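You operate a simulated robot arm through the tools that you are given. There is no shell and no other tool.

You run a simulated two-armed robot. Do the job below in one go: nothing can be reset, and whatever is moved stays where it is left.

## Task
Open the vice, brush grease on a patch of its bed and lock it shut again.
Fine: grease from the tin with the round brush, which goes back to its spot. Set down upright: round brush. A coat counts when it lies all over at full strength: go over it till it gets no stronger.

Only the result counts: the job must be done as asked and must still hold three seconds after the hand-in. Knocking over, shifting, dropping, spilling or breaking anything else fails it.

## Robot
Two 7-joint arms with two-finger grippers on one trunk that stands fixed in place. Base frame: the origin is at the foot of the trunk, x ahead of it, y to its left, z up. Units: mm, degrees, N and s.
The left shoulder is at [67, 216, 1336], the right one opposite. With the tool pointing down near the work surface each hand reaches from about 180 to 840 mm from the base axis, measured 20 degrees to its own side. Payload 3.43 kg a hand.
The tool frame of a hand sits at the grasp point between the pads (the TCP): z along the fingers, y along the line on which they close. The tips reach 20 mm beyond it. The gripper opens to 124 mm; its body begins 93 mm behind the TCP.
Orientation is that of the tool frame in the base frame, as a unit quaternion [w, x, y, z]. With the fingers straight down and closing along the base's y, the tool's x points along the base's -x, its y along +y and its z along -z.

## Interface
- The arms move only by the tool apply_moves. It takes "left_increments", "right_increments" or both (then of equal length, played together; a hand with none holds still); each is a list of rows, each an object of numbers (a shift or turn left out is 0, a gripper value left out holds the last): "rx", "ry", "rz": the turn, a rotation vector about the base's x, y, z in degrees; "x", "y", "z": the shift along the base's x, y, z in mm; "claw": the opening in per cent of the stroke, from 0 (shut) to 100 (fully open). In form: [{"rx": .., "ry": .., "rz": .., "x": .., "y": .., "z": .., "claw": ..}, ...]. A call has 1 to 20 rows; each row shifts and turns the commanded pose from where the row before left it. Rows are played at 5 a second. More than 50 mm and 8.6 degrees between two rows, or a gripper value outside its range, and nothing of the call is played. A pose out of reach is approached as far as the arm can. The call stops where the force on the tool passes 50 N (or 10 N more than at its start, if that is more) or the arm is blocked; 0.2 s more then pass. The fingers move at their own pace (about 72 mm/s each) and stop on an object; they squeeze with about 22 N. The grip force told is the motor's: it shows also when the fingers shut on nothing. Time passes only in rows, and 0.2 s behind the last, so rows that do not move let the fingers close. The reply holds the time, the measured pose of the TCP, the force on the tool along the base axes, the opening and the grip force, in the units named above and with some noise, with the torque about the TCP (base axes, N m) and any sound that the robot's microphone picked up.
- Cameras (640 x 400 px; columns grow to the right, rows downward): "scene" is now at [180, 29.3, 1492.8]; the picture's right is [0.36, -0.93, 0.00], its down [-0.65, -0.25, -0.71] and it looks along [0.67, 0.26, -0.70] (base axes); focal length 304 px, centre (320, 200). "left" rides on the left gripper at [82, -14, -140] in its tool frame; the picture's right is [0.17, 0.99, 0.00], its down [-0.83, 0.14, -0.54] and it looks along [-0.53, 0.09, 0.84] (tool axes); focal length 243 px, centre (320, 200). "right" rides on the right gripper at [82, 14, -140] in its tool frame; the picture's right is [-0.17, 0.99, 0.00], its down [-0.83, -0.14, -0.54] and it looks along [-0.53, -0.09, 0.84] (tool axes); focal length 243 px, centre (320, 200). There is no depth. A picture from a camera that has moved, and an enlarged one, comes with that camera's place and axes in the base frame and with its lens.
- camera(camera): a new picture of that camera. The clock stands still meanwhile.
- raise_lower(by): moves the trunk up (or, below 0, down) by that many mm; the arms and the scene camera ride with it, the base frame stays. It gives what a move gives, with no picture.
- aim_head(pan, tilt): turns the head with the scene camera to pan (to the left, within 80 degrees either way) and tilt (down, from -29 to 69), counted from straight ahead of the robot (the tilt from the chest, where the trunk bows). It gives what a move gives.
- enlarge(camera, box): a new picture of the part [left, top, right, bottom] of that camera's present view, enlarged. The clock stands still meanwhile.
- hand_in(): hands the job in; it is judged then, once.

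Places have to be worked out from the pictures, the camera data and where the tool is seen. Open the grippers and draw the arms clear of the work before you hand the job in, unless the task says otherwise.

The tools are called after ">>>" as name(argument=value, ...) on one line, values as JSON. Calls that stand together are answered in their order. apply_moves: Moves the arms, as the interface text tells. Its arguments: {"type":"object","properties":{"left_increments":{"type":"array","items":{"type":"object","properties":{"rx":{"type":"number"},"ry":{"type":"number"},"rz":{"type":"number"},"x":{"type":"number"},"y":{"type":"number"},"z":{"type":"number"},"claw":{"type":"number"}}}},"right_increments":{"type":"array","items":{"type":"object","properties":{"rx":{"type":"number"},"ry":{"type":"number"},"rz":{"type":"number"},"x":{"type":"number"},"y":{"type":"number"},"z":{"type":"number"},"claw":{"type":"number"}}}}},"required":[]} The other tools are called the same way: raise_lower (by) moves the trunk up or down; aim_head (pan, tilt) turns the head that bears the scene camera; camera (camera) takes a picture; enlarge (camera, box) takes an enlarged picture of a part of a camera's view; hand_in () hands the job in.

At the start:

```text
clock: 0.0
left_ee_pos: [449.0, 549.0, 1171.5]
left_ee_rot: [0.001, 0.0, 1.0, 0.0]
left_contact_force: [-0.1, -1.0, -0.3]
left_torque: [0.03, 0.0, -0.05]
left_gripper_width: 124.0
left_grip_force: 0.2
right_ee_pos: [431.4, -37.6, 1296.9]
right_ee_rot: [0.0, 0.0, 1.0, 0.0]
right_contact_force: [0.6, -0.3, 0.2]
right_torque: [0.0, -0.01, 0.02]
right_gripper_width: 123.9
right_grip_force: 0.0
trunk travel left (down, up): [-488.0, 102.0]
head pan, tilt (commanded): [21.1, 44.5]
```

scene: 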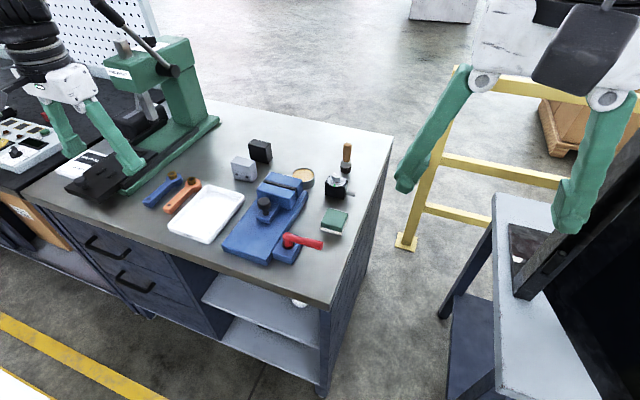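
right: 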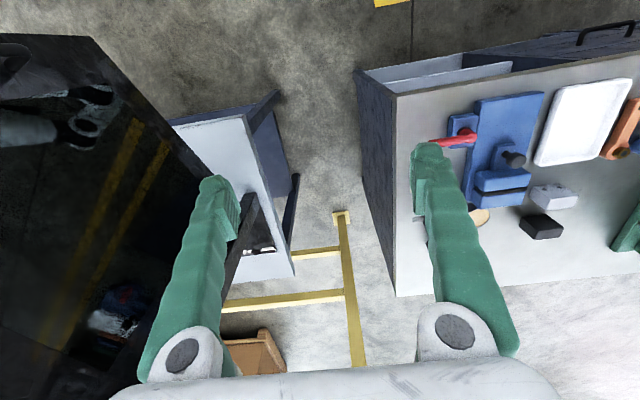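
left: 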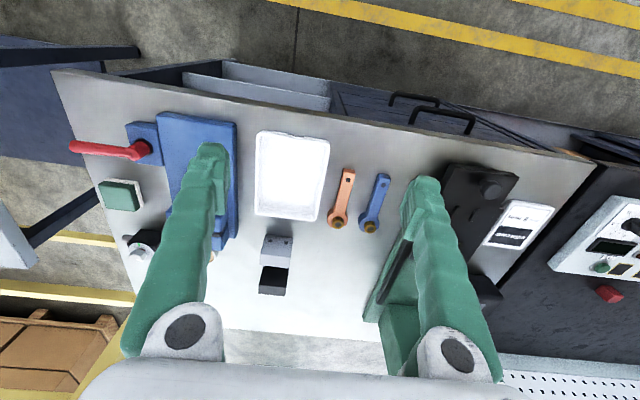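

I start by looking closely at the vice, the tin and the brushes in the scene view.

>>> enlarge(camera="scene", box=[200, 120, 380, 280])

>>> enlarge(camera="left", box=[50, 80, 310, 300])

>>> enlarge(camera="right", box=[390, 70, 640, 260])

```text
2.50 times, centred on (290, 200) of scene
camera zoom: at [180.0, 29.3, 1492.8], right [0.36, -0.93, 0.0], down [-0.65, -0.25, -0.71], along [0.67, 0.26, -0.7], focal length 760 px, centre (395, 200)
```

zoom: 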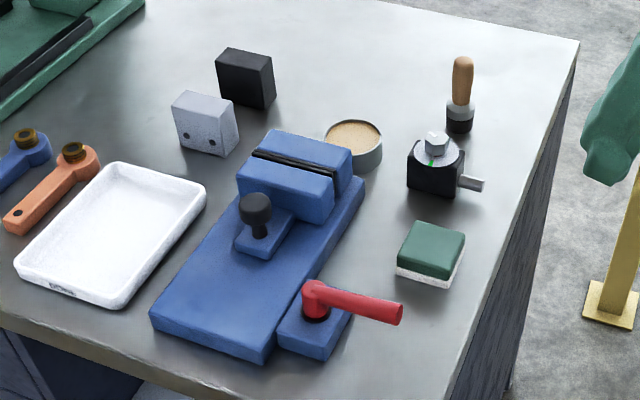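

```text
1.82 times, centred on (180, 190) of left
camera zoom: at [367.3, 536.4, 1310.6], right [-0.17, 0.99, 0.0], down [0.83, 0.14, 0.54], along [0.53, 0.09, -0.84], focal length 441 px, centre (574, 218)
```

zoom: 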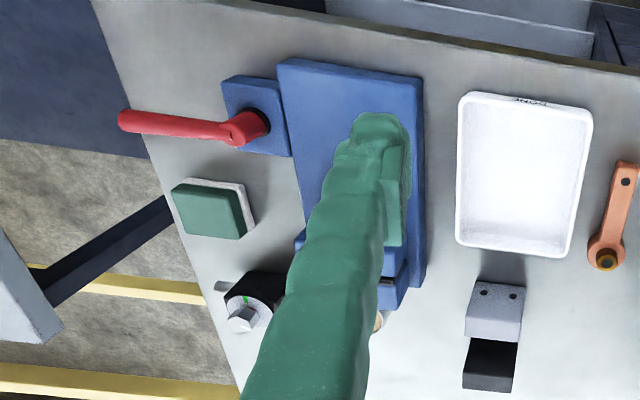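

```text
2.11 times, centred on (515, 165) of right
camera zoom: at [350.6, -25.2, 1438.4], right [0.17, 0.99, 0.0], down [0.83, -0.14, 0.54], along [0.53, -0.09, -0.84], focal length 511 px, centre (-90, 274)
```

zoom: 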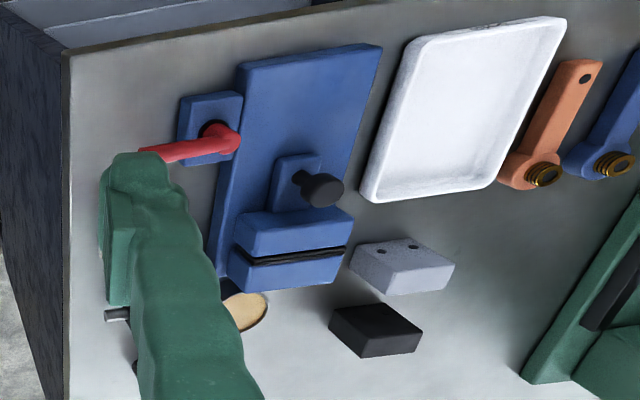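

The lever's free end works out near (565, 175, 947) and the tray rim near z≈898. I bring the left hand over toward the vice, so that its camera sees it between the fingers, and move the right hand aside.

>>> apply_moves(left_increments=[{"y": -45}, {"y": -45}, {"y": -45}, {"y": -45}, {"y": -45}, {"y": 0}], right_increments=[{"y": -40}, {"y": -40}, {"y": -40}, {"y": -40}, {"y": 0}, {"y": 0}])

>>> camera(camera="left")

>>> camera(camera="scene")

```text
clock: 1.4
left_ee_pos: [449.2, 326.1, 1170.6]
left_ee_rot: [0.0, 0.0, 1.0, -0.001]
left_contact_force: [-0.1, 0.8, -0.5]
left_torque: [-0.02, 0.01, 0.01]
left_gripper_width: 123.8
left_grip_force: 0.1
right_ee_pos: [392.2, -172.9, 1267.6]
right_ee_rot: [0.001, 0.002, 1.0, 0.001]
right_contact_force: [-0.7, 0.8, 0.4]
right_torque: [-0.03, -0.02, -0.01]
right_gripper_width: 124.0
right_grip_force: 0.1
right hand out of reach, approached as far as the arm can: row 1, 2, 3, 4
trunk travel left (down, up): [-488.0, 102.0]
head pan, tilt (commanded): [21.1, 44.5]
```

```text
taken
camera left: at [366.9, 312.4, 1309.5], right [-0.17, 0.99, 0.0], down [0.83, 0.14, 0.54], along [0.53, 0.09, -0.84], focal length 243 px, centre (320, 200)
```

left: 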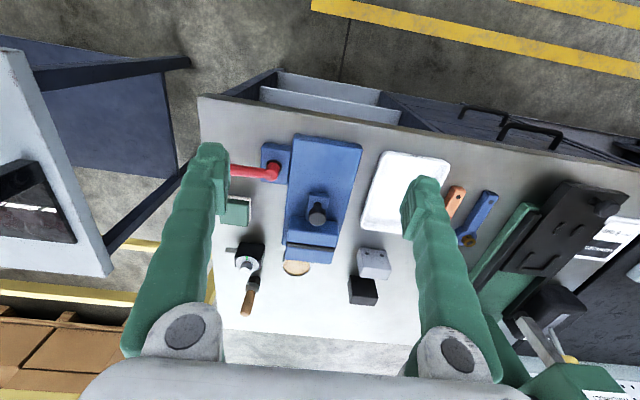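

```text
taken
camera scene: at [179.7, 30.9, 1492.8], right [0.36, -0.93, 0.0], down [-0.65, -0.25, -0.71], along [0.67, 0.26, -0.7], focal length 304 px, centre (320, 200)
```

scene: 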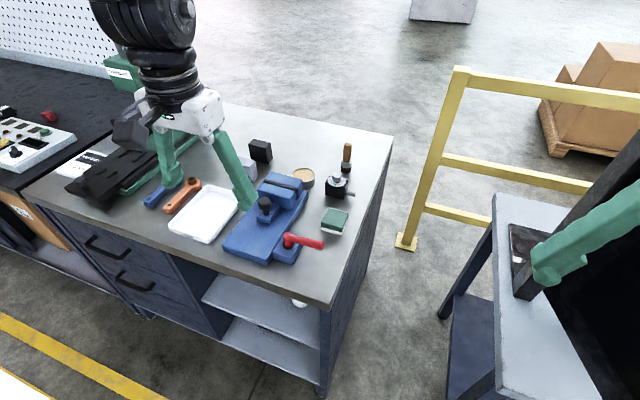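

The left camera now sees the whole vice, the tin and the brush; I enlarge that region.

>>> enlarge(camera="left", box=[200, 120, 400, 245])

>>> enlarge(camera="left", box=[210, 220, 350, 330])

>>> enlarge(camera="scene", box=[215, 165, 345, 270])

>>> enlarge(camera="scene", box=[280, 130, 380, 215])

```text
3.20 times, centred on (300, 182) of left
camera zoom: at [366.9, 312.4, 1309.5], right [-0.17, 0.99, 0.0], down [0.83, 0.14, 0.54], along [0.53, 0.09, -0.84], focal length 776 px, centre (384, 256)
```

zoom: 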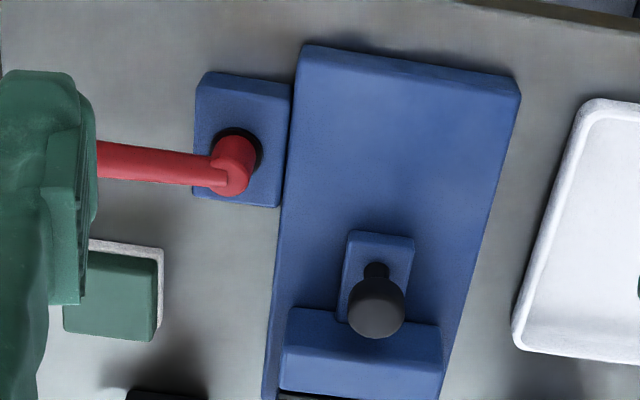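

```text
3.64 times, centred on (280, 275) of left
camera zoom: at [366.9, 312.4, 1309.5], right [-0.17, 0.99, 0.0], down [0.83, 0.14, 0.54], along [0.53, 0.09, -0.84], focal length 882 px, centre (466, -73)
```

zoom: 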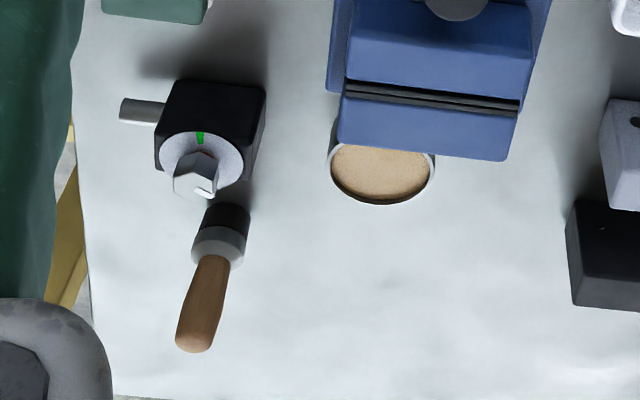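

```text
3.81 times, centred on (280, 218) of scene
camera zoom: at [179.7, 30.9, 1492.8], right [0.36, -0.93, 0.0], down [-0.65, -0.25, -0.71], along [0.67, 0.26, -0.7], focal length 1158 px, centre (472, 133)
```

zoom: 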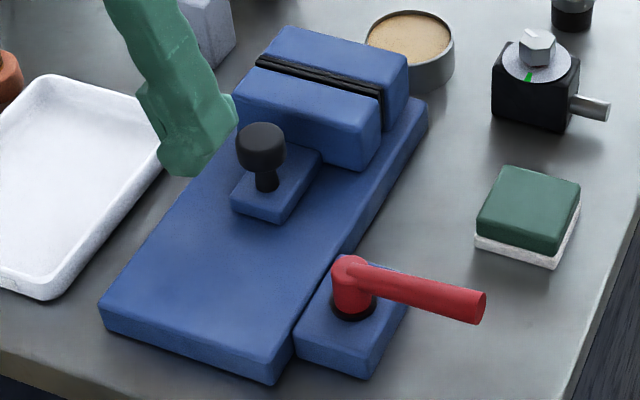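

```text
4.71 times, centred on (330, 172) of scene
camera zoom: at [179.7, 30.9, 1492.8], right [0.36, -0.93, 0.0], down [-0.65, -0.25, -0.71], along [0.67, 0.26, -0.7], focal length 1430 px, centre (273, 329)
```

zoom: 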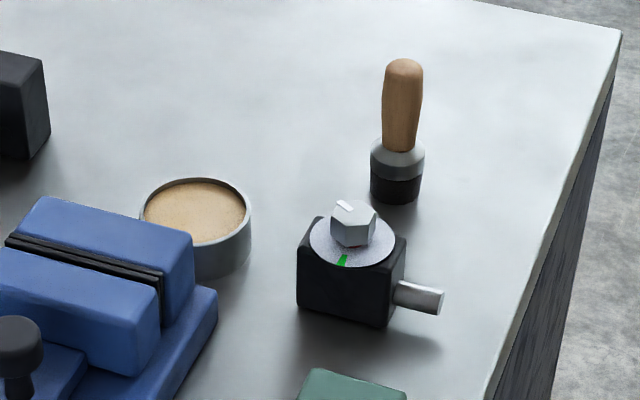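

The vice has a sliding jaw with a black knob, a fixed jaw at the far end, and a red lever on a side block. I lower the left hand somewhat for a nearer look at the lever hub and the jaws.

>>> apply_moves(left_increments=[{"y": -20, "z": -40}, {"y": -20, "z": -40}, {"y": -10, "z": -40}, {"z": 0}])

>>> camera(camera="left")

>>> camera(camera="right")

```text
clock: 2.4
left_ee_pos: [453.0, 278.0, 1049.9]
left_ee_rot: [-0.001, 0.003, 1.0, 0.0]
left_contact_force: [0.6, -0.1, 0.5]
left_torque: [0.02, -0.01, -0.04]
left_gripper_width: 124.1
left_grip_force: 0.1
left hand out of reach, approached as far as the arm can: row 3
right_ee_pos: [393.1, -174.8, 1266.9]
right_ee_rot: [0.002, 0.002, 1.0, 0.0]
right_contact_force: [-0.3, 0.6, 0.0]
right_torque: [0.01, -0.02, -0.04]
right_gripper_width: 123.9
right_grip_force: 0.0
trunk travel left (down, up): [-488.0, 102.0]
head pan, tilt (commanded): [21.1, 44.5]
```

```text
taken
camera left: at [371.1, 265.2, 1190.2], right [-0.16, 0.99, 0.0], down [0.83, 0.14, 0.54], along [0.53, 0.08, -0.84], focal length 243 px, centre (320, 200)
```

left: 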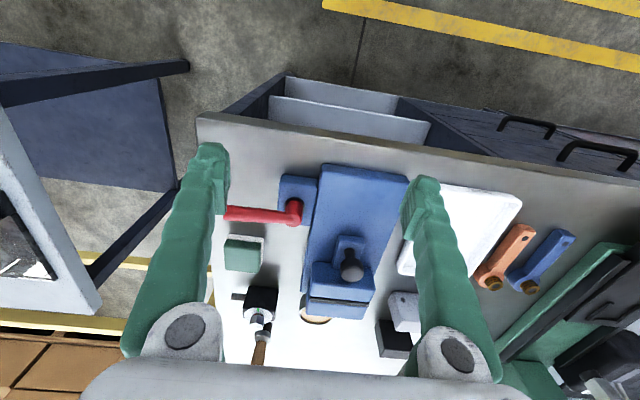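

```text
taken
camera right: at [310.7, -160.5, 1408.3], right [0.17, 0.99, 0.0], down [0.83, -0.14, 0.54], along [0.53, -0.09, -0.84], focal length 243 px, centre (320, 200)
```

right: 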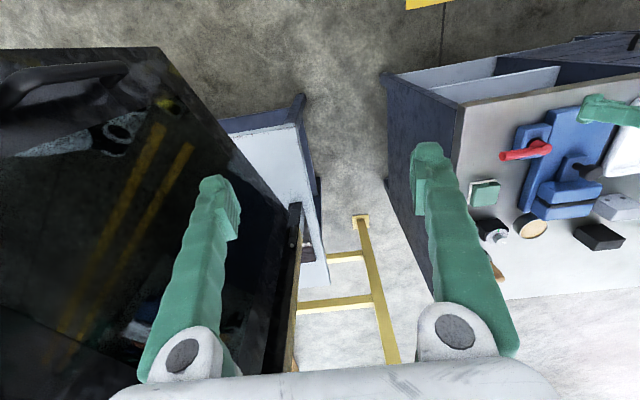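

I enlarge the vice from this nearer view.

>>> enlarge(camera="left", box=[215, 155, 415, 280])

>>> enlarge(camera="left", box=[220, 165, 330, 235])

>>> enlarge(camera="left", box=[220, 260, 380, 365])

>>> enlarge(camera="right", box=[450, 90, 640, 270])

```text
3.20 times, centred on (315, 218) of left
camera zoom: at [371.1, 265.2, 1190.2], right [-0.16, 0.99, 0.0], down [0.83, 0.14, 0.54], along [0.53, 0.08, -0.84], focal length 776 px, centre (336, 144)
```

zoom: 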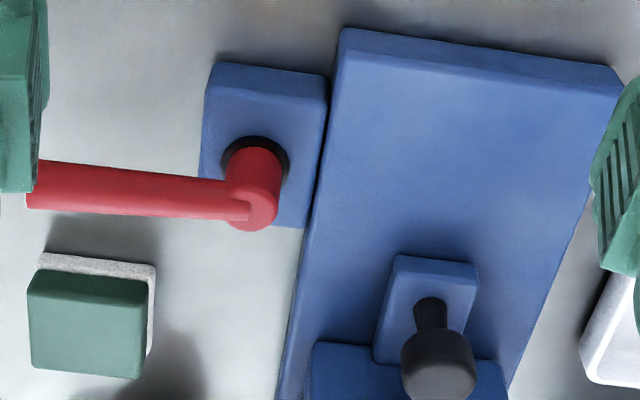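

```text
5.71 times, centred on (275, 200) of left
camera zoom: at [371.1, 265.2, 1190.2], right [-0.16, 0.99, 0.0], down [0.83, 0.14, 0.54], along [0.53, 0.08, -0.84], focal length 1386 px, centre (577, 200)
```

zoom: 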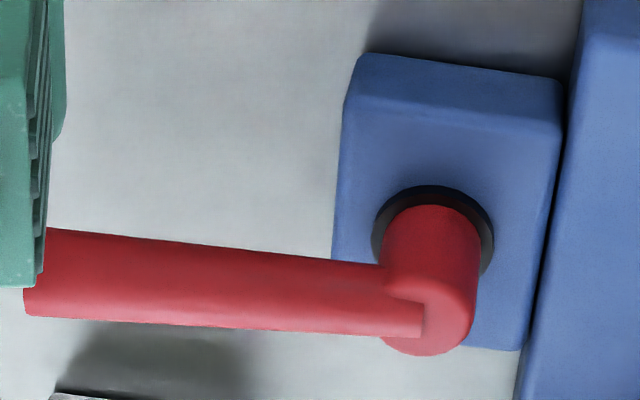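

```text
3.81 times, centred on (300, 312) of left
camera zoom: at [371.1, 265.2, 1190.2], right [-0.16, 0.99, 0.0], down [0.83, 0.14, 0.54], along [0.53, 0.08, -0.84], focal length 924 px, centre (396, -229)
```

zoom: 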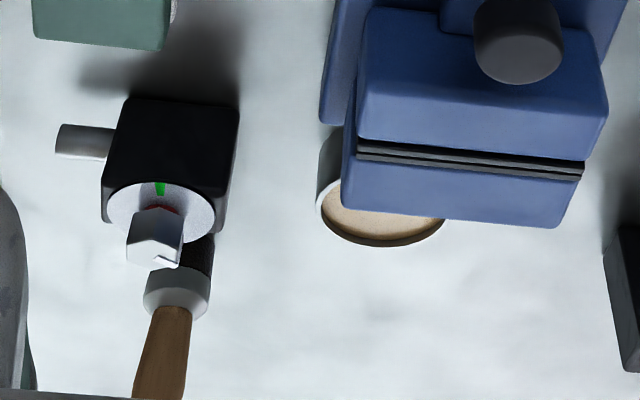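

```text
2.22 times, centred on (545, 180) of right
camera zoom: at [310.7, -160.5, 1408.3], right [0.17, 0.99, 0.0], down [0.83, -0.14, 0.54], along [0.53, -0.09, -0.84], focal length 539 px, centre (-180, 244)
```

zoom: 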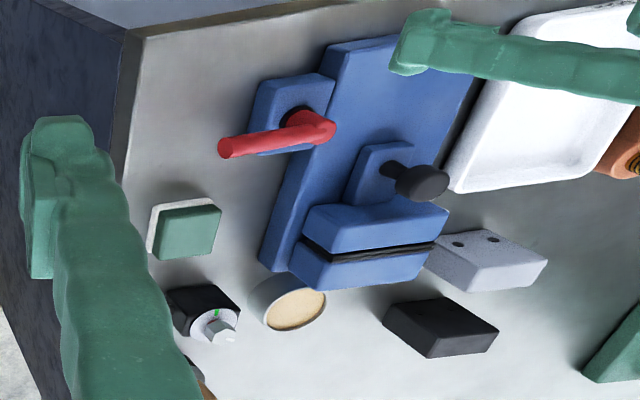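

The lever end triangulates to about (566, 176, 943) and its hub to about (557, 262, 943). I close the left gripper and bring it down on the near side of the lever's free end, to push it counter‑clockwise (loosening).

>>> apply_moves(left_increments=[{"x": 20, "y": -25, "claw": 0}, {"x": 20, "y": -25}, {"x": 20, "y": -30}, {"z": -30}, {"z": 0}, {"z": 0}])

>>> camera(camera="left")

>>> camera(camera="scene")

```text
clock: 3.8
left_ee_pos: [501.4, 219.9, 1020.3]
left_ee_rot: [0.0, 0.0, 1.0, 0.001]
left_contact_force: [-0.5, -0.8, 0.1]
left_torque: [0.02, -0.04, 0.0]
left_gripper_width: 0.0
left_grip_force: 22.7
left hand out of reach, approached as far as the arm can: row 3
right_ee_pos: [392.7, -173.7, 1266.2]
right_ee_rot: [0.002, 0.001, 1.0, 0.001]
right_contact_force: [-0.3, 0.5, -0.7]
right_torque: [-0.01, 0.0, -0.01]
right_gripper_width: 124.1
right_grip_force: 0.1
trunk travel left (down, up): [-488.0, 102.0]
head pan, tilt (commanded): [21.1, 44.5]
```

```text
taken
camera left: at [418.1, 206.9, 1160.0], right [-0.17, 0.99, 0.0], down [0.83, 0.14, 0.54], along [0.53, 0.09, -0.84], focal length 243 px, centre (320, 200)
```

left: 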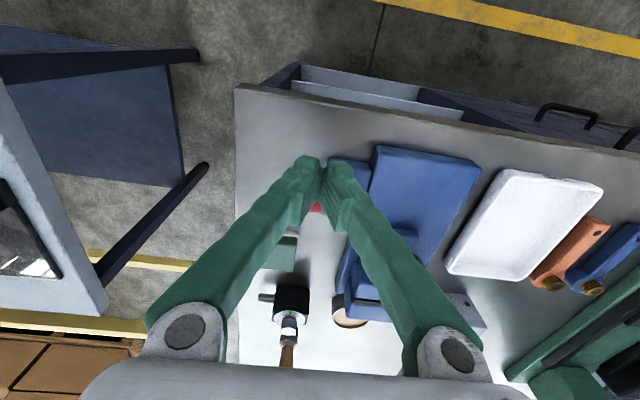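

```text
taken
camera scene: at [179.5, 29.3, 1492.9], right [0.36, -0.93, 0.0], down [-0.65, -0.25, -0.71], along [0.67, 0.26, -0.7], focal length 304 px, centre (320, 200)
```

scene: 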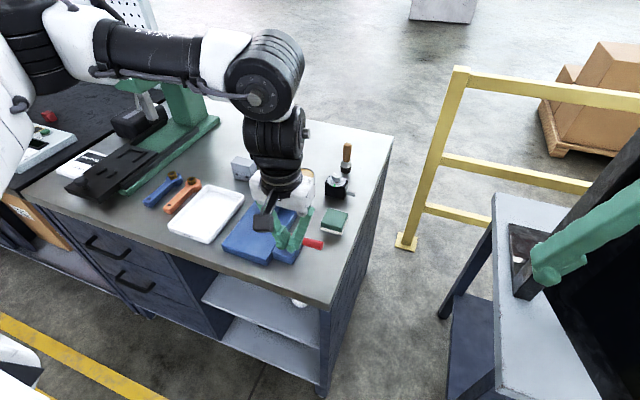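

The hand stopped at about (501, 220) at its inner reach. I go lower, where the reach is better, and shift toward the lever's end.

>>> apply_moves(left_increments=[{"z": -30}, {"z": -30, "y": -5}, {"y": -10, "z": -5}, {"y": -10}, {"y": 0}])

>>> enlarge(camera="scene", box=[230, 170, 360, 280])

>>> enlarge(camera="left", box=[220, 100, 420, 240])

```text
clock: 5.0
left_ee_pos: [493.4, 215.9, 971.5]
left_ee_rot: [0.0, 0.0, 1.0, 0.001]
left_contact_force: [0.0, -0.4, 0.4]
left_torque: [0.0, -0.01, -0.02]
left_gripper_width: 0.0
left_grip_force: 21.5
left hand out of reach, approached as far as the arm can: row 2, 3, 4
right_ee_pos: [392.2, -175.1, 1268.2]
right_ee_rot: [0.001, 0.002, 1.0, -0.001]
right_contact_force: [0.7, 0.4, 0.5]
right_torque: [-0.05, 0.01, 0.01]
right_gripper_width: 124.0
right_grip_force: 0.1
trunk travel left (down, up): [-488.0, 102.0]
head pan, tilt (commanded): [21.1, 44.5]
```

```text
3.64 times, centred on (295, 225) of scene
camera zoom: at [179.9, 29.5, 1492.8], right [0.36, -0.93, 0.0], down [-0.65, -0.25, -0.71], along [0.67, 0.26, -0.7], focal length 1105 px, centre (411, 109)
```

zoom: 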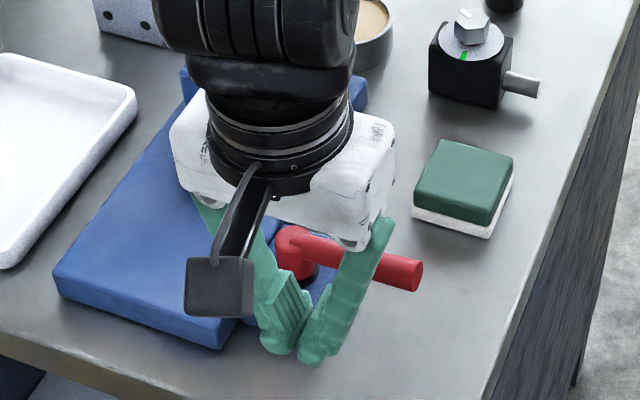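

```text
2.86 times, centred on (320, 170) of left
camera zoom: at [410.8, 202.9, 1111.1], right [-0.17, 0.99, 0.0], down [0.83, 0.14, 0.54], along [0.53, 0.09, -0.84], focal length 693 px, centre (320, 286)
```

zoom: 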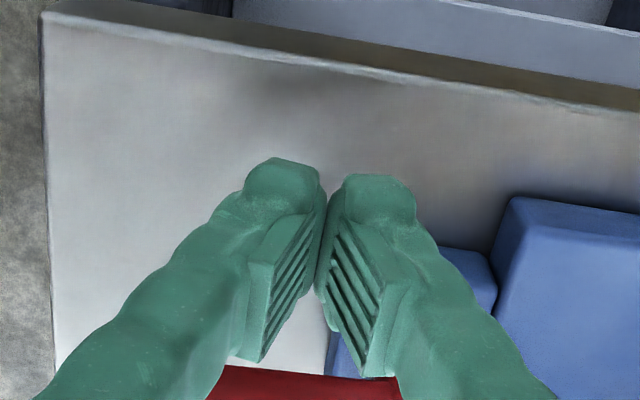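

The hand is at its inner limit here; I rise, shift forward to about x=530 and come down just behind the lever end.

>>> apply_moves(left_increments=[{"z": 30, "x": 5}, {"x": 15, "z": 20}, {"x": 20, "y": -10, "z": 10}, {"x": 0, "y": -10}, {"z": 0}])

```text
clock: 6.2
left_ee_pos: [521.2, 223.0, 1031.1]
left_ee_rot: [0.0, 0.0, 1.0, -0.003]
left_contact_force: [-0.1, 0.4, 0.8]
left_torque: [-0.02, 0.02, -0.01]
left_gripper_width: 0.0
left_grip_force: 21.9
left hand out of reach, approached as far as the arm can: row 2, 3, 4
right_ee_pos: [392.6, -173.6, 1267.6]
right_ee_rot: [0.001, 0.002, 1.0, 0.001]
right_contact_force: [0.4, 0.3, -0.5]
right_torque: [0.01, 0.02, -0.02]
right_gripper_width: 123.9
right_grip_force: 0.0
trunk travel left (down, up): [-488.0, 102.0]
head pan, tilt (commanded): [21.1, 44.5]
```

The limit seems to be in y here, maybe a wrist limit; I test it by turning the tool about the vertical and then shifting in -y.

>>> apply_moves(left_increments=[{"rz": -8}, {"rz": -8}, {"rz": -8}, {"rz": -8}, {"y": -10}, {"y": -10}, {"y": 0}])

```text
clock: 7.8
left_ee_pos: [512.1, 222.2, 1030.4]
left_ee_rot: [0.002, 0.275, 0.961, -0.002]
left_contact_force: [-0.5, -0.3, 0.5]
left_torque: [0.01, 0.03, 0.01]
left_gripper_width: 0.1
left_grip_force: 21.7
left hand out of reach, approached as far as the arm can: row 5, 6
right_ee_pos: [392.7, -174.5, 1267.8]
right_ee_rot: [0.002, 0.002, 1.0, -0.001]
right_contact_force: [-0.3, -0.1, 0.4]
right_torque: [-0.01, 0.0, 0.0]
right_gripper_width: 123.9
right_grip_force: 0.0
trunk travel left (down, up): [-488.0, 102.0]
head pan, tilt (commanded): [21.1, 44.5]
```

Wrist yaw is not the limit. I rise higher, to see whether the hand can reach further across at a smaller drop below the shoulder.

>>> apply_moves(left_increments=[{"z": 30, "rz": 8}, {"z": 30, "rz": 8}, {"z": 30, "rz": 8}, {"z": 30, "rz": 8}, {"x": 20}, {"y": -15}, {"y": -15}, {"y": -15}, {"y": 0}])

```text
clock: 9.8
left_ee_pos: [513.0, 229.9, 1145.2]
left_ee_rot: [0.0, 0.001, 1.0, -0.003]
left_contact_force: [-0.3, -0.2, 0.4]
left_torque: [0.01, 0.03, 0.02]
left_gripper_width: 0.3
left_grip_force: 21.8
left hand out of reach, approached as far as the arm can: row 3, 4, 5, 6, 7, 8
right_ee_pos: [393.5, -175.2, 1266.7]
right_ee_rot: [0.001, 0.002, 1.0, 0.0]
right_contact_force: [0.5, 0.2, 0.0]
right_torque: [-0.01, 0.03, -0.02]
right_gripper_width: 123.9
right_grip_force: 0.1
trunk travel left (down, up): [-488.0, 102.0]
head pan, tilt (commanded): [21.1, 44.5]
```

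Higher is worse, so lower relative to the shoulder should be better: I raise the trunk and then come down again.

>>> raise_lower(by=100)

>>> apply_moves(left_increments=[{"z": -40}, {"z": -40}, {"z": -40}, {"z": -40}, {"z": -40}, {"x": 10, "z": -20}, {"x": 10, "y": -10}, {"y": -10}, {"y": -10}, {"y": 0}])

>>> camera(camera="scene")

```text
clock: 11.1
left_ee_pos: [491.9, 231.6, 1378.1]
left_ee_rot: [0.136, 0.001, 0.991, -0.003]
left_contact_force: [0.1, 0.4, -0.7]
left_torque: [0.01, 0.02, 0.02]
left_gripper_width: 0.0
left_grip_force: 22.5
right_ee_pos: [341.8, -174.6, 1465.4]
right_ee_rot: [0.137, 0.004, 0.991, 0.002]
right_contact_force: [0.0, 0.8, 0.0]
right_torque: [-0.03, -0.03, -0.04]
right_gripper_width: 124.0
right_grip_force: 0.0
trunk travel left (down, up): [-588.0, 2.0]
head pan, tilt (commanded): [21.1, 44.5]
```

```text
clock: 13.3
left_ee_pos: [509.3, 217.0, 1161.7]
left_ee_rot: [0.139, 0.001, 0.99, -0.004]
left_contact_force: [-0.6, -0.4, -0.4]
left_torque: [-0.03, 0.0, 0.0]
left_gripper_width: 0.0
left_grip_force: 21.8
left hand out of reach, approached as far as the arm can: row 8, 9
right_ee_pos: [340.7, -175.2, 1466.0]
right_ee_rot: [0.138, 0.003, 0.99, 0.001]
right_contact_force: [-0.2, -0.4, -0.2]
right_torque: [0.05, 0.01, 0.03]
right_gripper_width: 124.2
right_grip_force: 0.1
trunk travel left (down, up): [-588.0, 2.0]
head pan, tilt (commanded): [21.1, 44.5]
```

```text
taken
camera scene: at [88.2, 29.3, 1605.9], right [0.36, -0.93, 0.0], down [-0.65, -0.25, -0.71], along [0.67, 0.26, -0.7], focal length 304 px, centre (320, 200)
```

scene: 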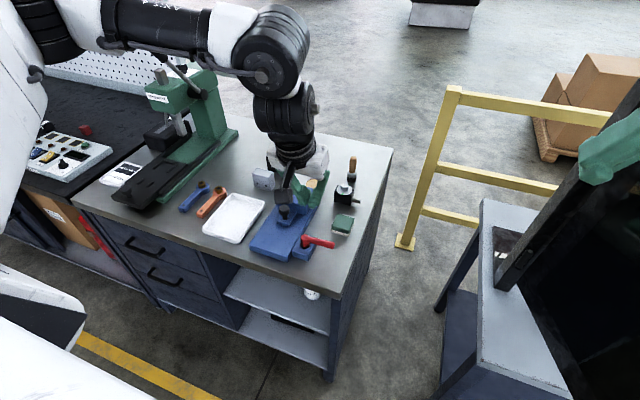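

Raising unbowed the trunk: the hand now points 16° forward. The wrist bend against the outward elbow seems to be the limit, so I tilt the fingers toward -y and go down, testing the reach across.

>>> apply_moves(left_increments=[{"rx": -8}, {"rx": -8}, {"rx": -8}, {"z": -40}, {"z": -40}, {"z": -40}, {"y": -12}, {"y": -12}, {"y": -12}, {"y": 0}])

>>> camera(camera="scene")

```text
clock: 15.5
left_ee_pos: [508.5, 180.5, 1041.8]
left_ee_rot: [0.135, -0.029, 0.968, -0.208]
left_contact_force: [0.1, 0.4, 0.3]
left_torque: [-0.03, 0.01, -0.02]
left_gripper_width: 0.2
left_grip_force: 22.1
right_ee_pos: [340.7, -174.5, 1466.3]
right_ee_rot: [0.138, 0.004, 0.99, 0.001]
right_contact_force: [-0.4, -0.2, 0.5]
right_torque: [0.01, -0.01, 0.05]
right_gripper_width: 124.1
right_grip_force: 0.1
trunk travel left (down, up): [-588.0, 2.0]
head pan, tilt (commanded): [21.1, 44.5]
```

```text
taken
camera scene: at [87.8, 29.3, 1606.0], right [0.36, -0.93, 0.0], down [-0.65, -0.25, -0.71], along [0.67, 0.26, -0.7], focal length 304 px, centre (320, 200)
```

scene: 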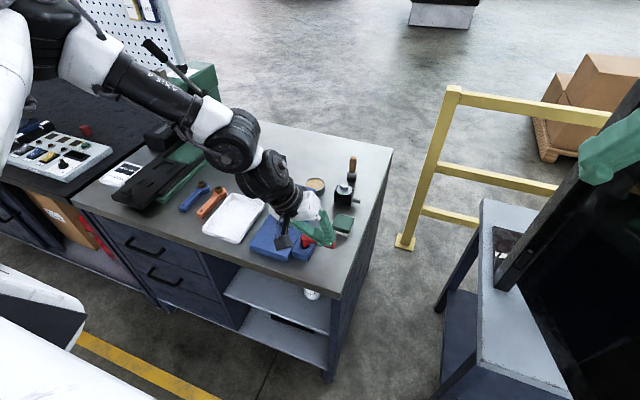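

With the tilt the hand now reaches (508, 180, 1042). I lower it to just behind the lever end, at about z=950.

>>> apply_moves(left_increments=[{"z": -40, "y": 5}, {"z": -35, "y": 5}, {"z": -17, "y": 3, "x": 3}, {"z": 0}])

>>> enlarge(camera="scene", box=[240, 180, 370, 270])

>>> camera(camera="left")

```text
clock: 16.5
left_ee_pos: [495.7, 223.5, 995.0]
left_ee_rot: [0.135, -0.029, 0.968, -0.209]
left_contact_force: [0.4, 0.1, -0.1]
left_torque: [0.0, -0.02, 0.01]
left_gripper_width: 0.1
left_grip_force: 22.1
left hand out of reach, approached as far as the arm can: row 1, 2, 3
right_ee_pos: [341.0, -174.1, 1465.1]
right_ee_rot: [0.138, 0.002, 0.99, 0.002]
right_contact_force: [0.2, -1.5, 0.1]
right_torque: [-0.05, 0.01, -0.03]
right_gripper_width: 124.1
right_grip_force: 0.1
trunk travel left (down, up): [-588.0, 2.0]
head pan, tilt (commanded): [21.1, 44.5]
```

```text
4.44 times, centred on (305, 225) of scene
camera zoom: at [88.3, 29.1, 1605.9], right [0.36, -0.93, 0.0], down [-0.65, -0.25, -0.71], along [0.67, 0.26, -0.7], focal length 1350 px, centre (387, 89)
```

zoom: 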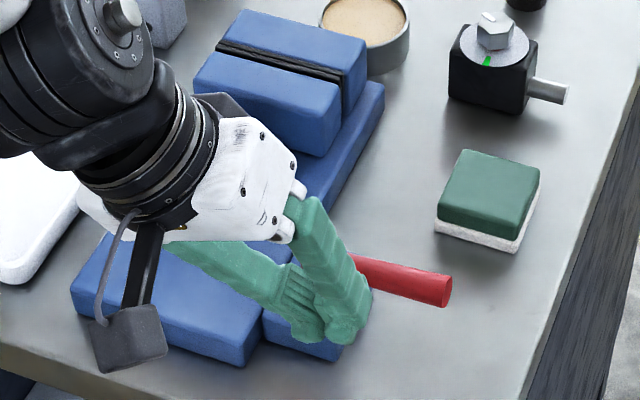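

```text
taken
camera left: at [378.4, 258.7, 1102.5], right [-0.16, 0.88, -0.45], down [0.65, 0.43, 0.62], along [0.74, -0.19, -0.64], focal length 243 px, centre (320, 200)
```

left: 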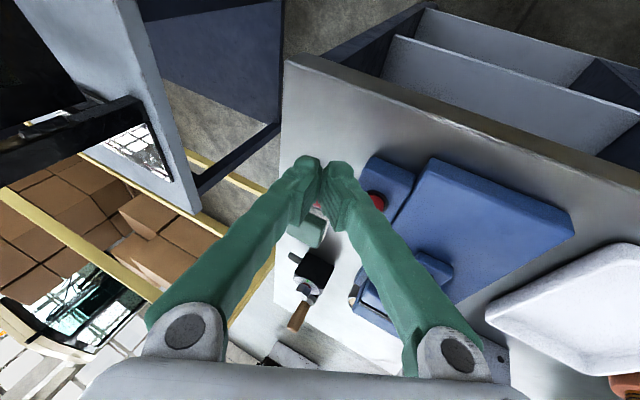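

The hand is blocked again lower down. I look at the arm's posture with the head to understand what limits it.

>>> aim_head(pan=55, tilt=35)

>>> camera(camera="scene")

```text
clock: 17.5
left_ee_pos: [497.7, 224.6, 994.5]
left_ee_rot: [0.134, -0.029, 0.968, -0.209]
left_contact_force: [-0.6, -0.4, 0.7]
left_torque: [0.02, 0.03, -0.02]
left_gripper_width: 0.0
left_grip_force: 22.4
right_ee_pos: [341.7, -174.4, 1465.5]
right_ee_rot: [0.138, 0.003, 0.99, 0.001]
right_contact_force: [0.2, 0.3, 0.6]
right_torque: [-0.01, -0.01, 0.0]
right_gripper_width: 124.1
right_grip_force: 0.0
trunk travel left (down, up): [-588.0, 2.0]
head pan, tilt (commanded): [55.0, 35.0]
```

```text
taken
camera scene: at [62.3, 71.9, 1620.0], right [0.82, -0.57, 0.0], down [-0.33, -0.47, -0.82], along [0.47, 0.67, -0.57], focal length 304 px, centre (320, 200)
```

scene: 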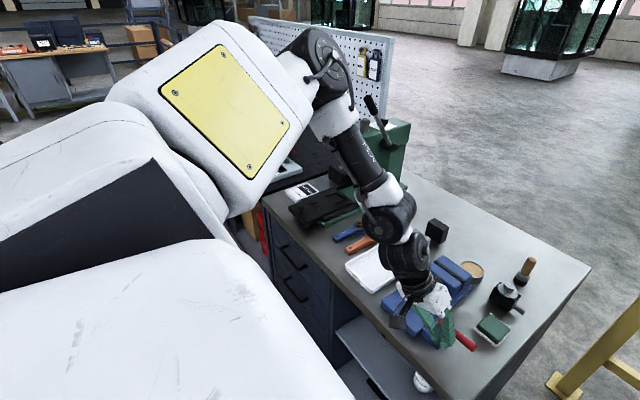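

The elbow is high and out; with the trunk upright the hand cannot go lower this close. I lift the hand well clear and then return the trunk to its first height.

>>> apply_moves(left_increments=[{"z": 45, "y": 5}, {"z": 45, "y": 5}, {"z": 45, "y": 5}, {"z": 45}, {"z": 45}, {"z": 45}, {"z": 45}, {"z": 0}])

```text
clock: 19.3
left_ee_pos: [494.7, 238.5, 1311.0]
left_ee_rot: [0.135, -0.029, 0.968, -0.208]
left_contact_force: [0.9, 0.1, 0.4]
left_torque: [0.0, 0.0, 0.0]
left_gripper_width: 0.0
left_grip_force: 22.0
right_ee_pos: [342.1, -174.6, 1466.2]
right_ee_rot: [0.137, 0.003, 0.991, 0.001]
right_contact_force: [0.0, 0.0, -1.0]
right_torque: [-0.02, 0.03, -0.01]
right_gripper_width: 123.6
right_grip_force: 0.1
trunk travel left (down, up): [-588.0, 2.0]
head pan, tilt (commanded): [55.0, 35.0]
```

The hand is at z=1311 with nothing below near it; lowering the trunk by 100 should bring it to about z=1080.

>>> raise_lower(by=-100)

>>> aim_head(pan=21.1, tilt=44.5)

>>> camera(camera="scene")

```text
clock: 20.6
left_ee_pos: [494.6, 238.1, 1211.2]
left_ee_rot: [0.136, -0.028, 0.968, -0.208]
left_contact_force: [0.0, -0.1, 0.3]
left_torque: [0.02, 0.0, 0.02]
left_gripper_width: 0.0
left_grip_force: 22.2
right_ee_pos: [358.4, -174.6, 1332.7]
right_ee_rot: [0.091, 0.002, 0.996, 0.001]
right_contact_force: [0.4, -0.5, 0.1]
right_torque: [-0.01, 0.01, 0.01]
right_gripper_width: 123.9
right_grip_force: 0.1
trunk travel left (down, up): [-488.0, 102.0]
head pan, tilt (commanded): [55.0, 35.0]
```

```text
clock: 21.6
left_ee_pos: [495.4, 239.9, 1208.6]
left_ee_rot: [0.135, -0.028, 0.968, -0.208]
left_contact_force: [0.0, 0.3, -0.2]
left_torque: [-0.01, 0.0, 0.02]
left_gripper_width: 0.0
left_grip_force: 21.8
right_ee_pos: [360.6, -175.0, 1331.6]
right_ee_rot: [0.09, 0.003, 0.996, 0.001]
right_contact_force: [-0.4, 0.2, -0.7]
right_torque: [-0.04, 0.01, 0.02]
right_gripper_width: 123.9
right_grip_force: 0.1
trunk travel left (down, up): [-488.0, 102.0]
head pan, tilt (commanded): [21.1, 44.5]
```

```text
taken
camera scene: at [180.5, 29.5, 1492.7], right [0.36, -0.93, 0.0], down [-0.65, -0.25, -0.71], along [0.67, 0.26, -0.7], focal length 304 px, centre (320, 200)
```

scene: 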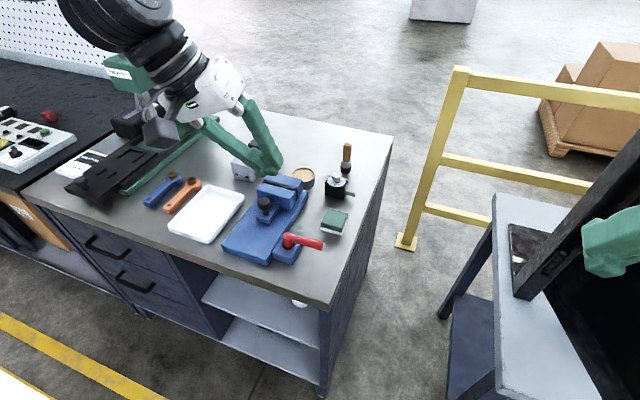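

The trunk is back and the left hand is at (495, 239, 1209), still tilted. I try descending to the lever end with this tilt.

>>> apply_moves(left_increments=[{"z": -40}, {"z": -40}, {"z": -40}, {"z": -40}, {"z": -30, "x": 5}, {"y": -15, "x": 5}, {"y": -15, "x": 5}, {"y": -15}, {"y": 0}])

```text
clock: 23.6
left_ee_pos: [508.4, 193.7, 1020.6]
left_ee_rot: [0.134, -0.028, 0.968, -0.21]
left_contact_force: [0.3, 0.3, 0.4]
left_torque: [0.03, -0.01, -0.01]
left_gripper_width: 0.0
left_grip_force: 22.0
right_ee_pos: [359.3, -174.9, 1332.2]
right_ee_rot: [0.091, 0.001, 0.996, 0.0]
right_contact_force: [-0.9, 0.4, -0.8]
right_torque: [0.01, -0.03, -0.01]
right_gripper_width: 123.7
right_grip_force: 0.2
trunk travel left (down, up): [-488.0, 102.0]
head pan, tilt (commanded): [21.1, 44.5]
```

That works with no limit. I continue down beside the lever's end.

>>> apply_moves(left_increments=[{"z": -30}, {"z": -25, "x": 3}, {"z": -14, "x": 3}, {"z": 0}])

>>> enlarge(camera="scene", box=[230, 180, 360, 270])

>>> enlarge(camera="left", box=[240, 120, 440, 245])

```text
clock: 24.6
left_ee_pos: [516.0, 194.7, 950.0]
left_ee_rot: [0.135, -0.028, 0.968, -0.209]
left_contact_force: [-0.1, 1.3, 1.1]
left_torque: [0.03, 0.02, -0.01]
left_gripper_width: 0.0
left_grip_force: 21.8
right_ee_pos: [359.6, -175.0, 1331.6]
right_ee_rot: [0.09, 0.002, 0.996, 0.001]
right_contact_force: [0.5, 0.4, 0.7]
right_torque: [-0.02, 0.02, -0.01]
right_gripper_width: 124.1
right_grip_force: 0.0
trunk travel left (down, up): [-488.0, 102.0]
head pan, tilt (commanded): [21.1, 44.5]
```

```text
4.44 times, centred on (295, 225) of scene
camera zoom: at [180.0, 29.2, 1492.8], right [0.36, -0.93, 0.0], down [-0.65, -0.25, -0.71], along [0.67, 0.26, -0.7], focal length 1350 px, centre (431, 89)
```

zoom: 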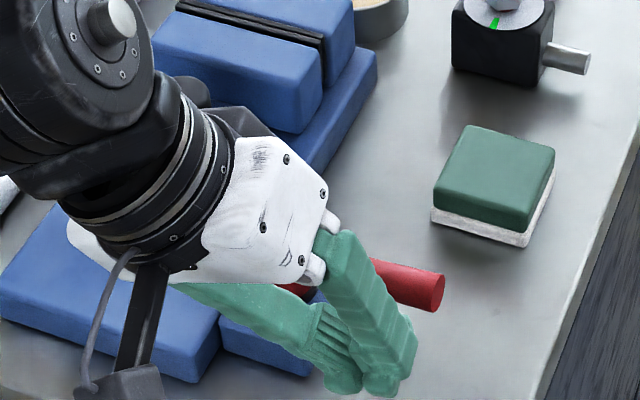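

```text
3.20 times, centred on (340, 182) of left
camera zoom: at [398.6, 229.2, 1057.9], right [-0.16, 0.88, -0.45], down [0.65, 0.43, 0.62], along [0.74, -0.19, -0.64], focal length 776 px, centre (256, 256)
```

zoom: 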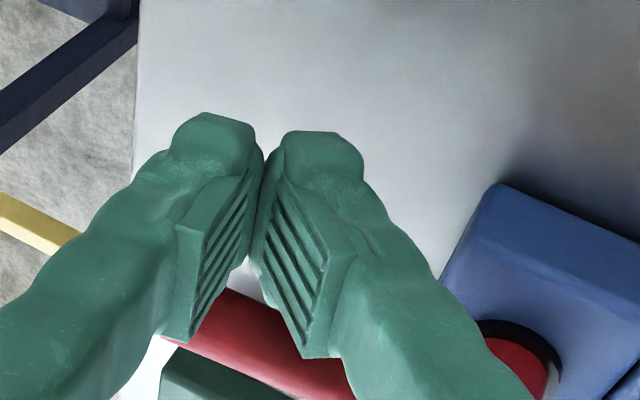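

The closed fingers stand just behind the lever's end. I push slowly in +x, reading the force.

>>> apply_moves(left_increments=[{"x": 8}, {"x": 8}, {"x": 6}, {"x": 5}, {"x": 5}])

```text
clock: 25.8
left_ee_pos: [547.5, 194.3, 949.7]
left_ee_rot: [0.134, -0.027, 0.968, -0.208]
left_contact_force: [-2.3, -0.8, -1.2]
left_torque: [-0.02, 0.03, 0.02]
left_gripper_width: 0.0
left_grip_force: 22.1
right_ee_pos: [359.3, -174.7, 1331.0]
right_ee_rot: [0.09, 0.003, 0.996, 0.0]
right_contact_force: [0.2, -0.2, 0.8]
right_torque: [0.04, 0.0, -0.03]
right_gripper_width: 124.0
right_grip_force: 0.1
trunk travel left (down, up): [-488.0, 102.0]
head pan, tilt (commanded): [21.1, 44.5]
```

Contact begins (about 2 N at x=547). I push further, about 10 mm.

>>> apply_moves(left_increments=[{"x": 4}, {"x": 4}, {"x": 4}, {"x": 0}])

>>> enlarge(camera="scene", box=[230, 180, 360, 270])

```text
clock: 26.8
left_ee_pos: [560.1, 195.3, 951.1]
left_ee_rot: [0.135, -0.028, 0.968, -0.209]
left_contact_force: [-2.6, -0.3, 1.4]
left_torque: [0.01, -0.01, 0.01]
left_gripper_width: 0.2
left_grip_force: 21.9
right_ee_pos: [359.1, -175.5, 1332.2]
right_ee_rot: [0.091, 0.003, 0.996, 0.001]
right_contact_force: [-0.8, -0.4, 0.1]
right_torque: [-0.01, -0.01, -0.01]
right_gripper_width: 124.1
right_grip_force: 0.1
trunk travel left (down, up): [-488.0, 102.0]
head pan, tilt (commanded): [21.1, 44.5]
```

```text
4.44 times, centred on (295, 225) of scene
camera zoom: at [179.7, 29.3, 1492.8], right [0.36, -0.93, 0.0], down [-0.65, -0.25, -0.71], along [0.67, 0.26, -0.7], focal length 1350 px, centre (431, 89)
```

zoom: 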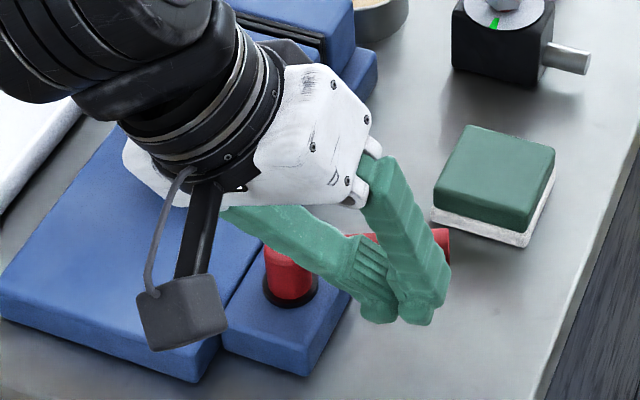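

The lever turns with only about 2.6 N. I follow its arc round the hub toward +x in small steps.

>>> apply_moves(left_increments=[{"x": 5}, {"x": 5, "y": 0}, {"x": 6, "y": 1}, {"x": 5, "y": 2}, {"x": 5, "y": 2}, {"x": 5, "y": 2}, {"y": 0}])

>>> enlarge(camera="scene", box=[230, 170, 360, 260])

```text
clock: 28.4
left_ee_pos: [590.2, 201.4, 950.8]
left_ee_rot: [0.136, -0.028, 0.968, -0.208]
left_contact_force: [-1.6, 0.3, 1.6]
left_torque: [0.01, -0.01, 0.05]
left_gripper_width: 0.0
left_grip_force: 22.1
right_ee_pos: [359.8, -175.5, 1332.6]
right_ee_rot: [0.09, 0.003, 0.996, 0.0]
right_contact_force: [0.3, -0.3, -0.2]
right_torque: [-0.01, -0.03, 0.01]
right_gripper_width: 124.1
right_grip_force: 0.0
trunk travel left (down, up): [-488.0, 102.0]
head pan, tilt (commanded): [21.1, 44.5]
```

```text
4.44 times, centred on (295, 215) of scene
camera zoom: at [179.5, 29.2, 1492.9], right [0.36, -0.93, 0.0], down [-0.65, -0.25, -0.71], along [0.67, 0.26, -0.7], focal length 1350 px, centre (431, 133)
```

zoom: 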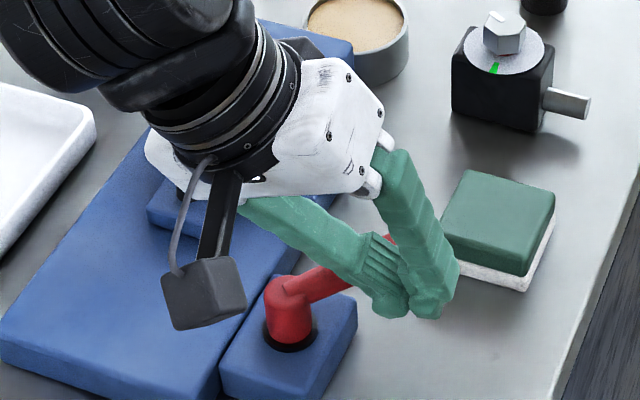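

The lever is now about half way round. I continue along the arc.

>>> apply_moves(left_increments=[{"x": 5, "y": 3}, {"x": 5, "y": 4}, {"x": 4, "y": 4}, {"x": 4, "y": 5}, {"x": 4, "y": 5}, {"y": 0}])

>>> enlarge(camera="scene", box=[230, 170, 360, 260])

```text
clock: 29.8
left_ee_pos: [612.9, 222.4, 951.2]
left_ee_rot: [0.135, -0.029, 0.968, -0.207]
left_contact_force: [-2.0, -1.4, 1.5]
left_torque: [0.02, -0.02, 0.05]
left_gripper_width: 0.0
left_grip_force: 21.8
right_ee_pos: [359.6, -175.5, 1332.5]
right_ee_rot: [0.092, 0.004, 0.996, 0.001]
right_contact_force: [0.2, -0.4, -0.1]
right_torque: [-0.03, 0.01, -0.01]
right_gripper_width: 123.6
right_grip_force: 0.2
trunk travel left (down, up): [-488.0, 102.0]
head pan, tilt (commanded): [21.1, 44.5]
```

```text
4.44 times, centred on (295, 215) of scene
camera zoom: at [179.5, 28.9, 1492.9], right [0.36, -0.93, 0.0], down [-0.65, -0.25, -0.71], along [0.67, 0.26, -0.7], focal length 1350 px, centre (431, 133)
```

zoom: 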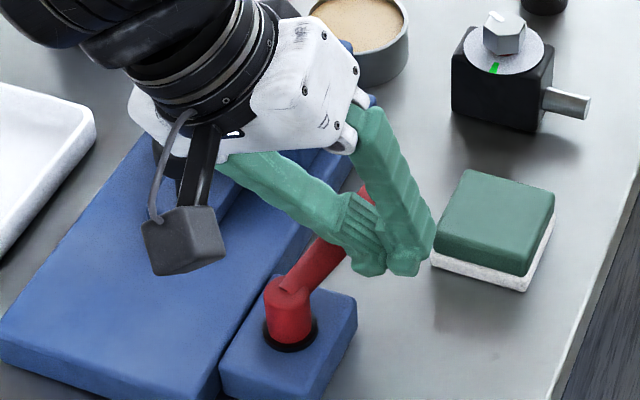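

Still a light 2.5 N. I keep on toward 90° and watch for the stop.

>>> apply_moves(left_increments=[{"x": 3, "y": 5}, {"x": 2, "y": 5}, {"x": 2, "y": 5}, {"x": 0, "y": 5}, {"y": 0}])

>>> enlarge(camera="scene", box=[230, 170, 360, 260])

```text
clock: 31.0
left_ee_pos: [620.3, 237.5, 953.2]
left_ee_rot: [0.134, -0.027, 0.968, -0.21]
left_contact_force: [-2.9, -25.5, 5.0]
left_torque: [-0.12, 0.08, 0.33]
left_gripper_width: 0.1
left_grip_force: 21.9
right_ee_pos: [359.4, -176.4, 1332.6]
right_ee_rot: [0.092, 0.003, 0.996, 0.003]
right_contact_force: [-0.4, 0.6, 0.1]
right_torque: [0.01, 0.06, 0.01]
right_gripper_width: 123.9
right_grip_force: 0.0
trunk travel left (down, up): [-488.0, 102.0]
head pan, tilt (commanded): [21.1, 44.5]
```

```text
4.44 times, centred on (295, 215) of scene
camera zoom: at [179.1, 25.6, 1493.0], right [0.36, -0.93, 0.0], down [-0.65, -0.25, -0.71], along [0.67, 0.26, -0.7], focal length 1350 px, centre (431, 133)
```

zoom: 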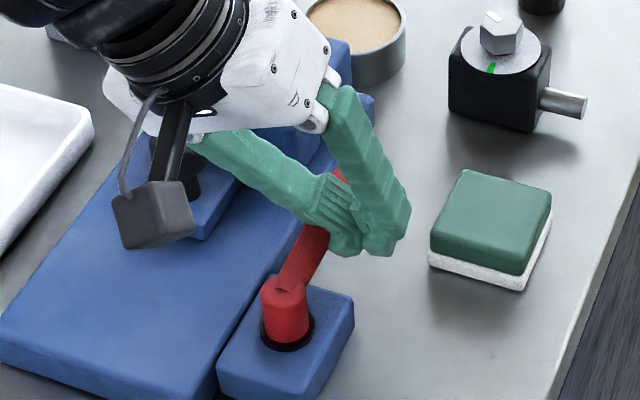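

A stop is felt at about 25 N, with the lever pointing along +x. I back off, rise clear and look.

>>> apply_moves(left_increments=[{"y": -6, "x": -2}, {"y": -8, "x": -4}, {"z": 30}, {"z": 40}, {"z": 40}, {"z": 30, "rx": 8}, {"z": 30, "y": 20, "rx": 8}, {"y": 40, "rx": 8}, {"y": 20}])

>>> camera(camera="scene")

>>> camera(camera="left")

```text
clock: 33.0
left_ee_pos: [614.2, 309.1, 1122.2]
left_ee_rot: [0.139, -0.001, 0.99, -0.002]
left_contact_force: [-0.3, 0.4, 0.0]
left_torque: [0.01, -0.01, -0.01]
left_gripper_width: 0.1
left_grip_force: 22.0
right_ee_pos: [358.8, -174.6, 1332.5]
right_ee_rot: [0.091, 0.002, 0.996, 0.001]
right_contact_force: [0.5, 0.2, -0.4]
right_torque: [0.01, -0.02, 0.01]
right_gripper_width: 123.9
right_grip_force: 0.0
trunk travel left (down, up): [-488.0, 102.0]
head pan, tilt (commanded): [21.1, 44.5]
```

```text
taken
camera scene: at [179.4, 29.1, 1492.9], right [0.36, -0.93, 0.0], down [-0.65, -0.25, -0.71], along [0.67, 0.26, -0.7], focal length 304 px, centre (320, 200)
```

scene: 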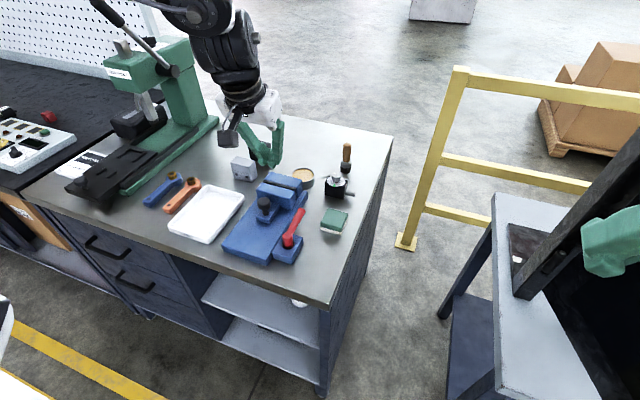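

```text
taken
camera left: at [496.4, 296.1, 1233.5], right [-0.16, 0.99, -0.05], down [0.65, 0.14, 0.75], along [0.74, 0.09, -0.67], focal length 243 px, centre (320, 200)
```

left: 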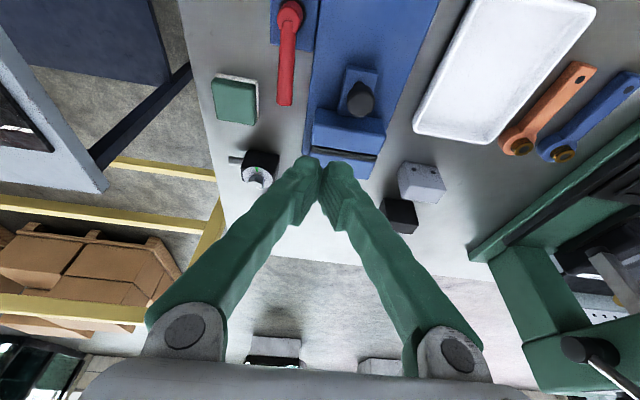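

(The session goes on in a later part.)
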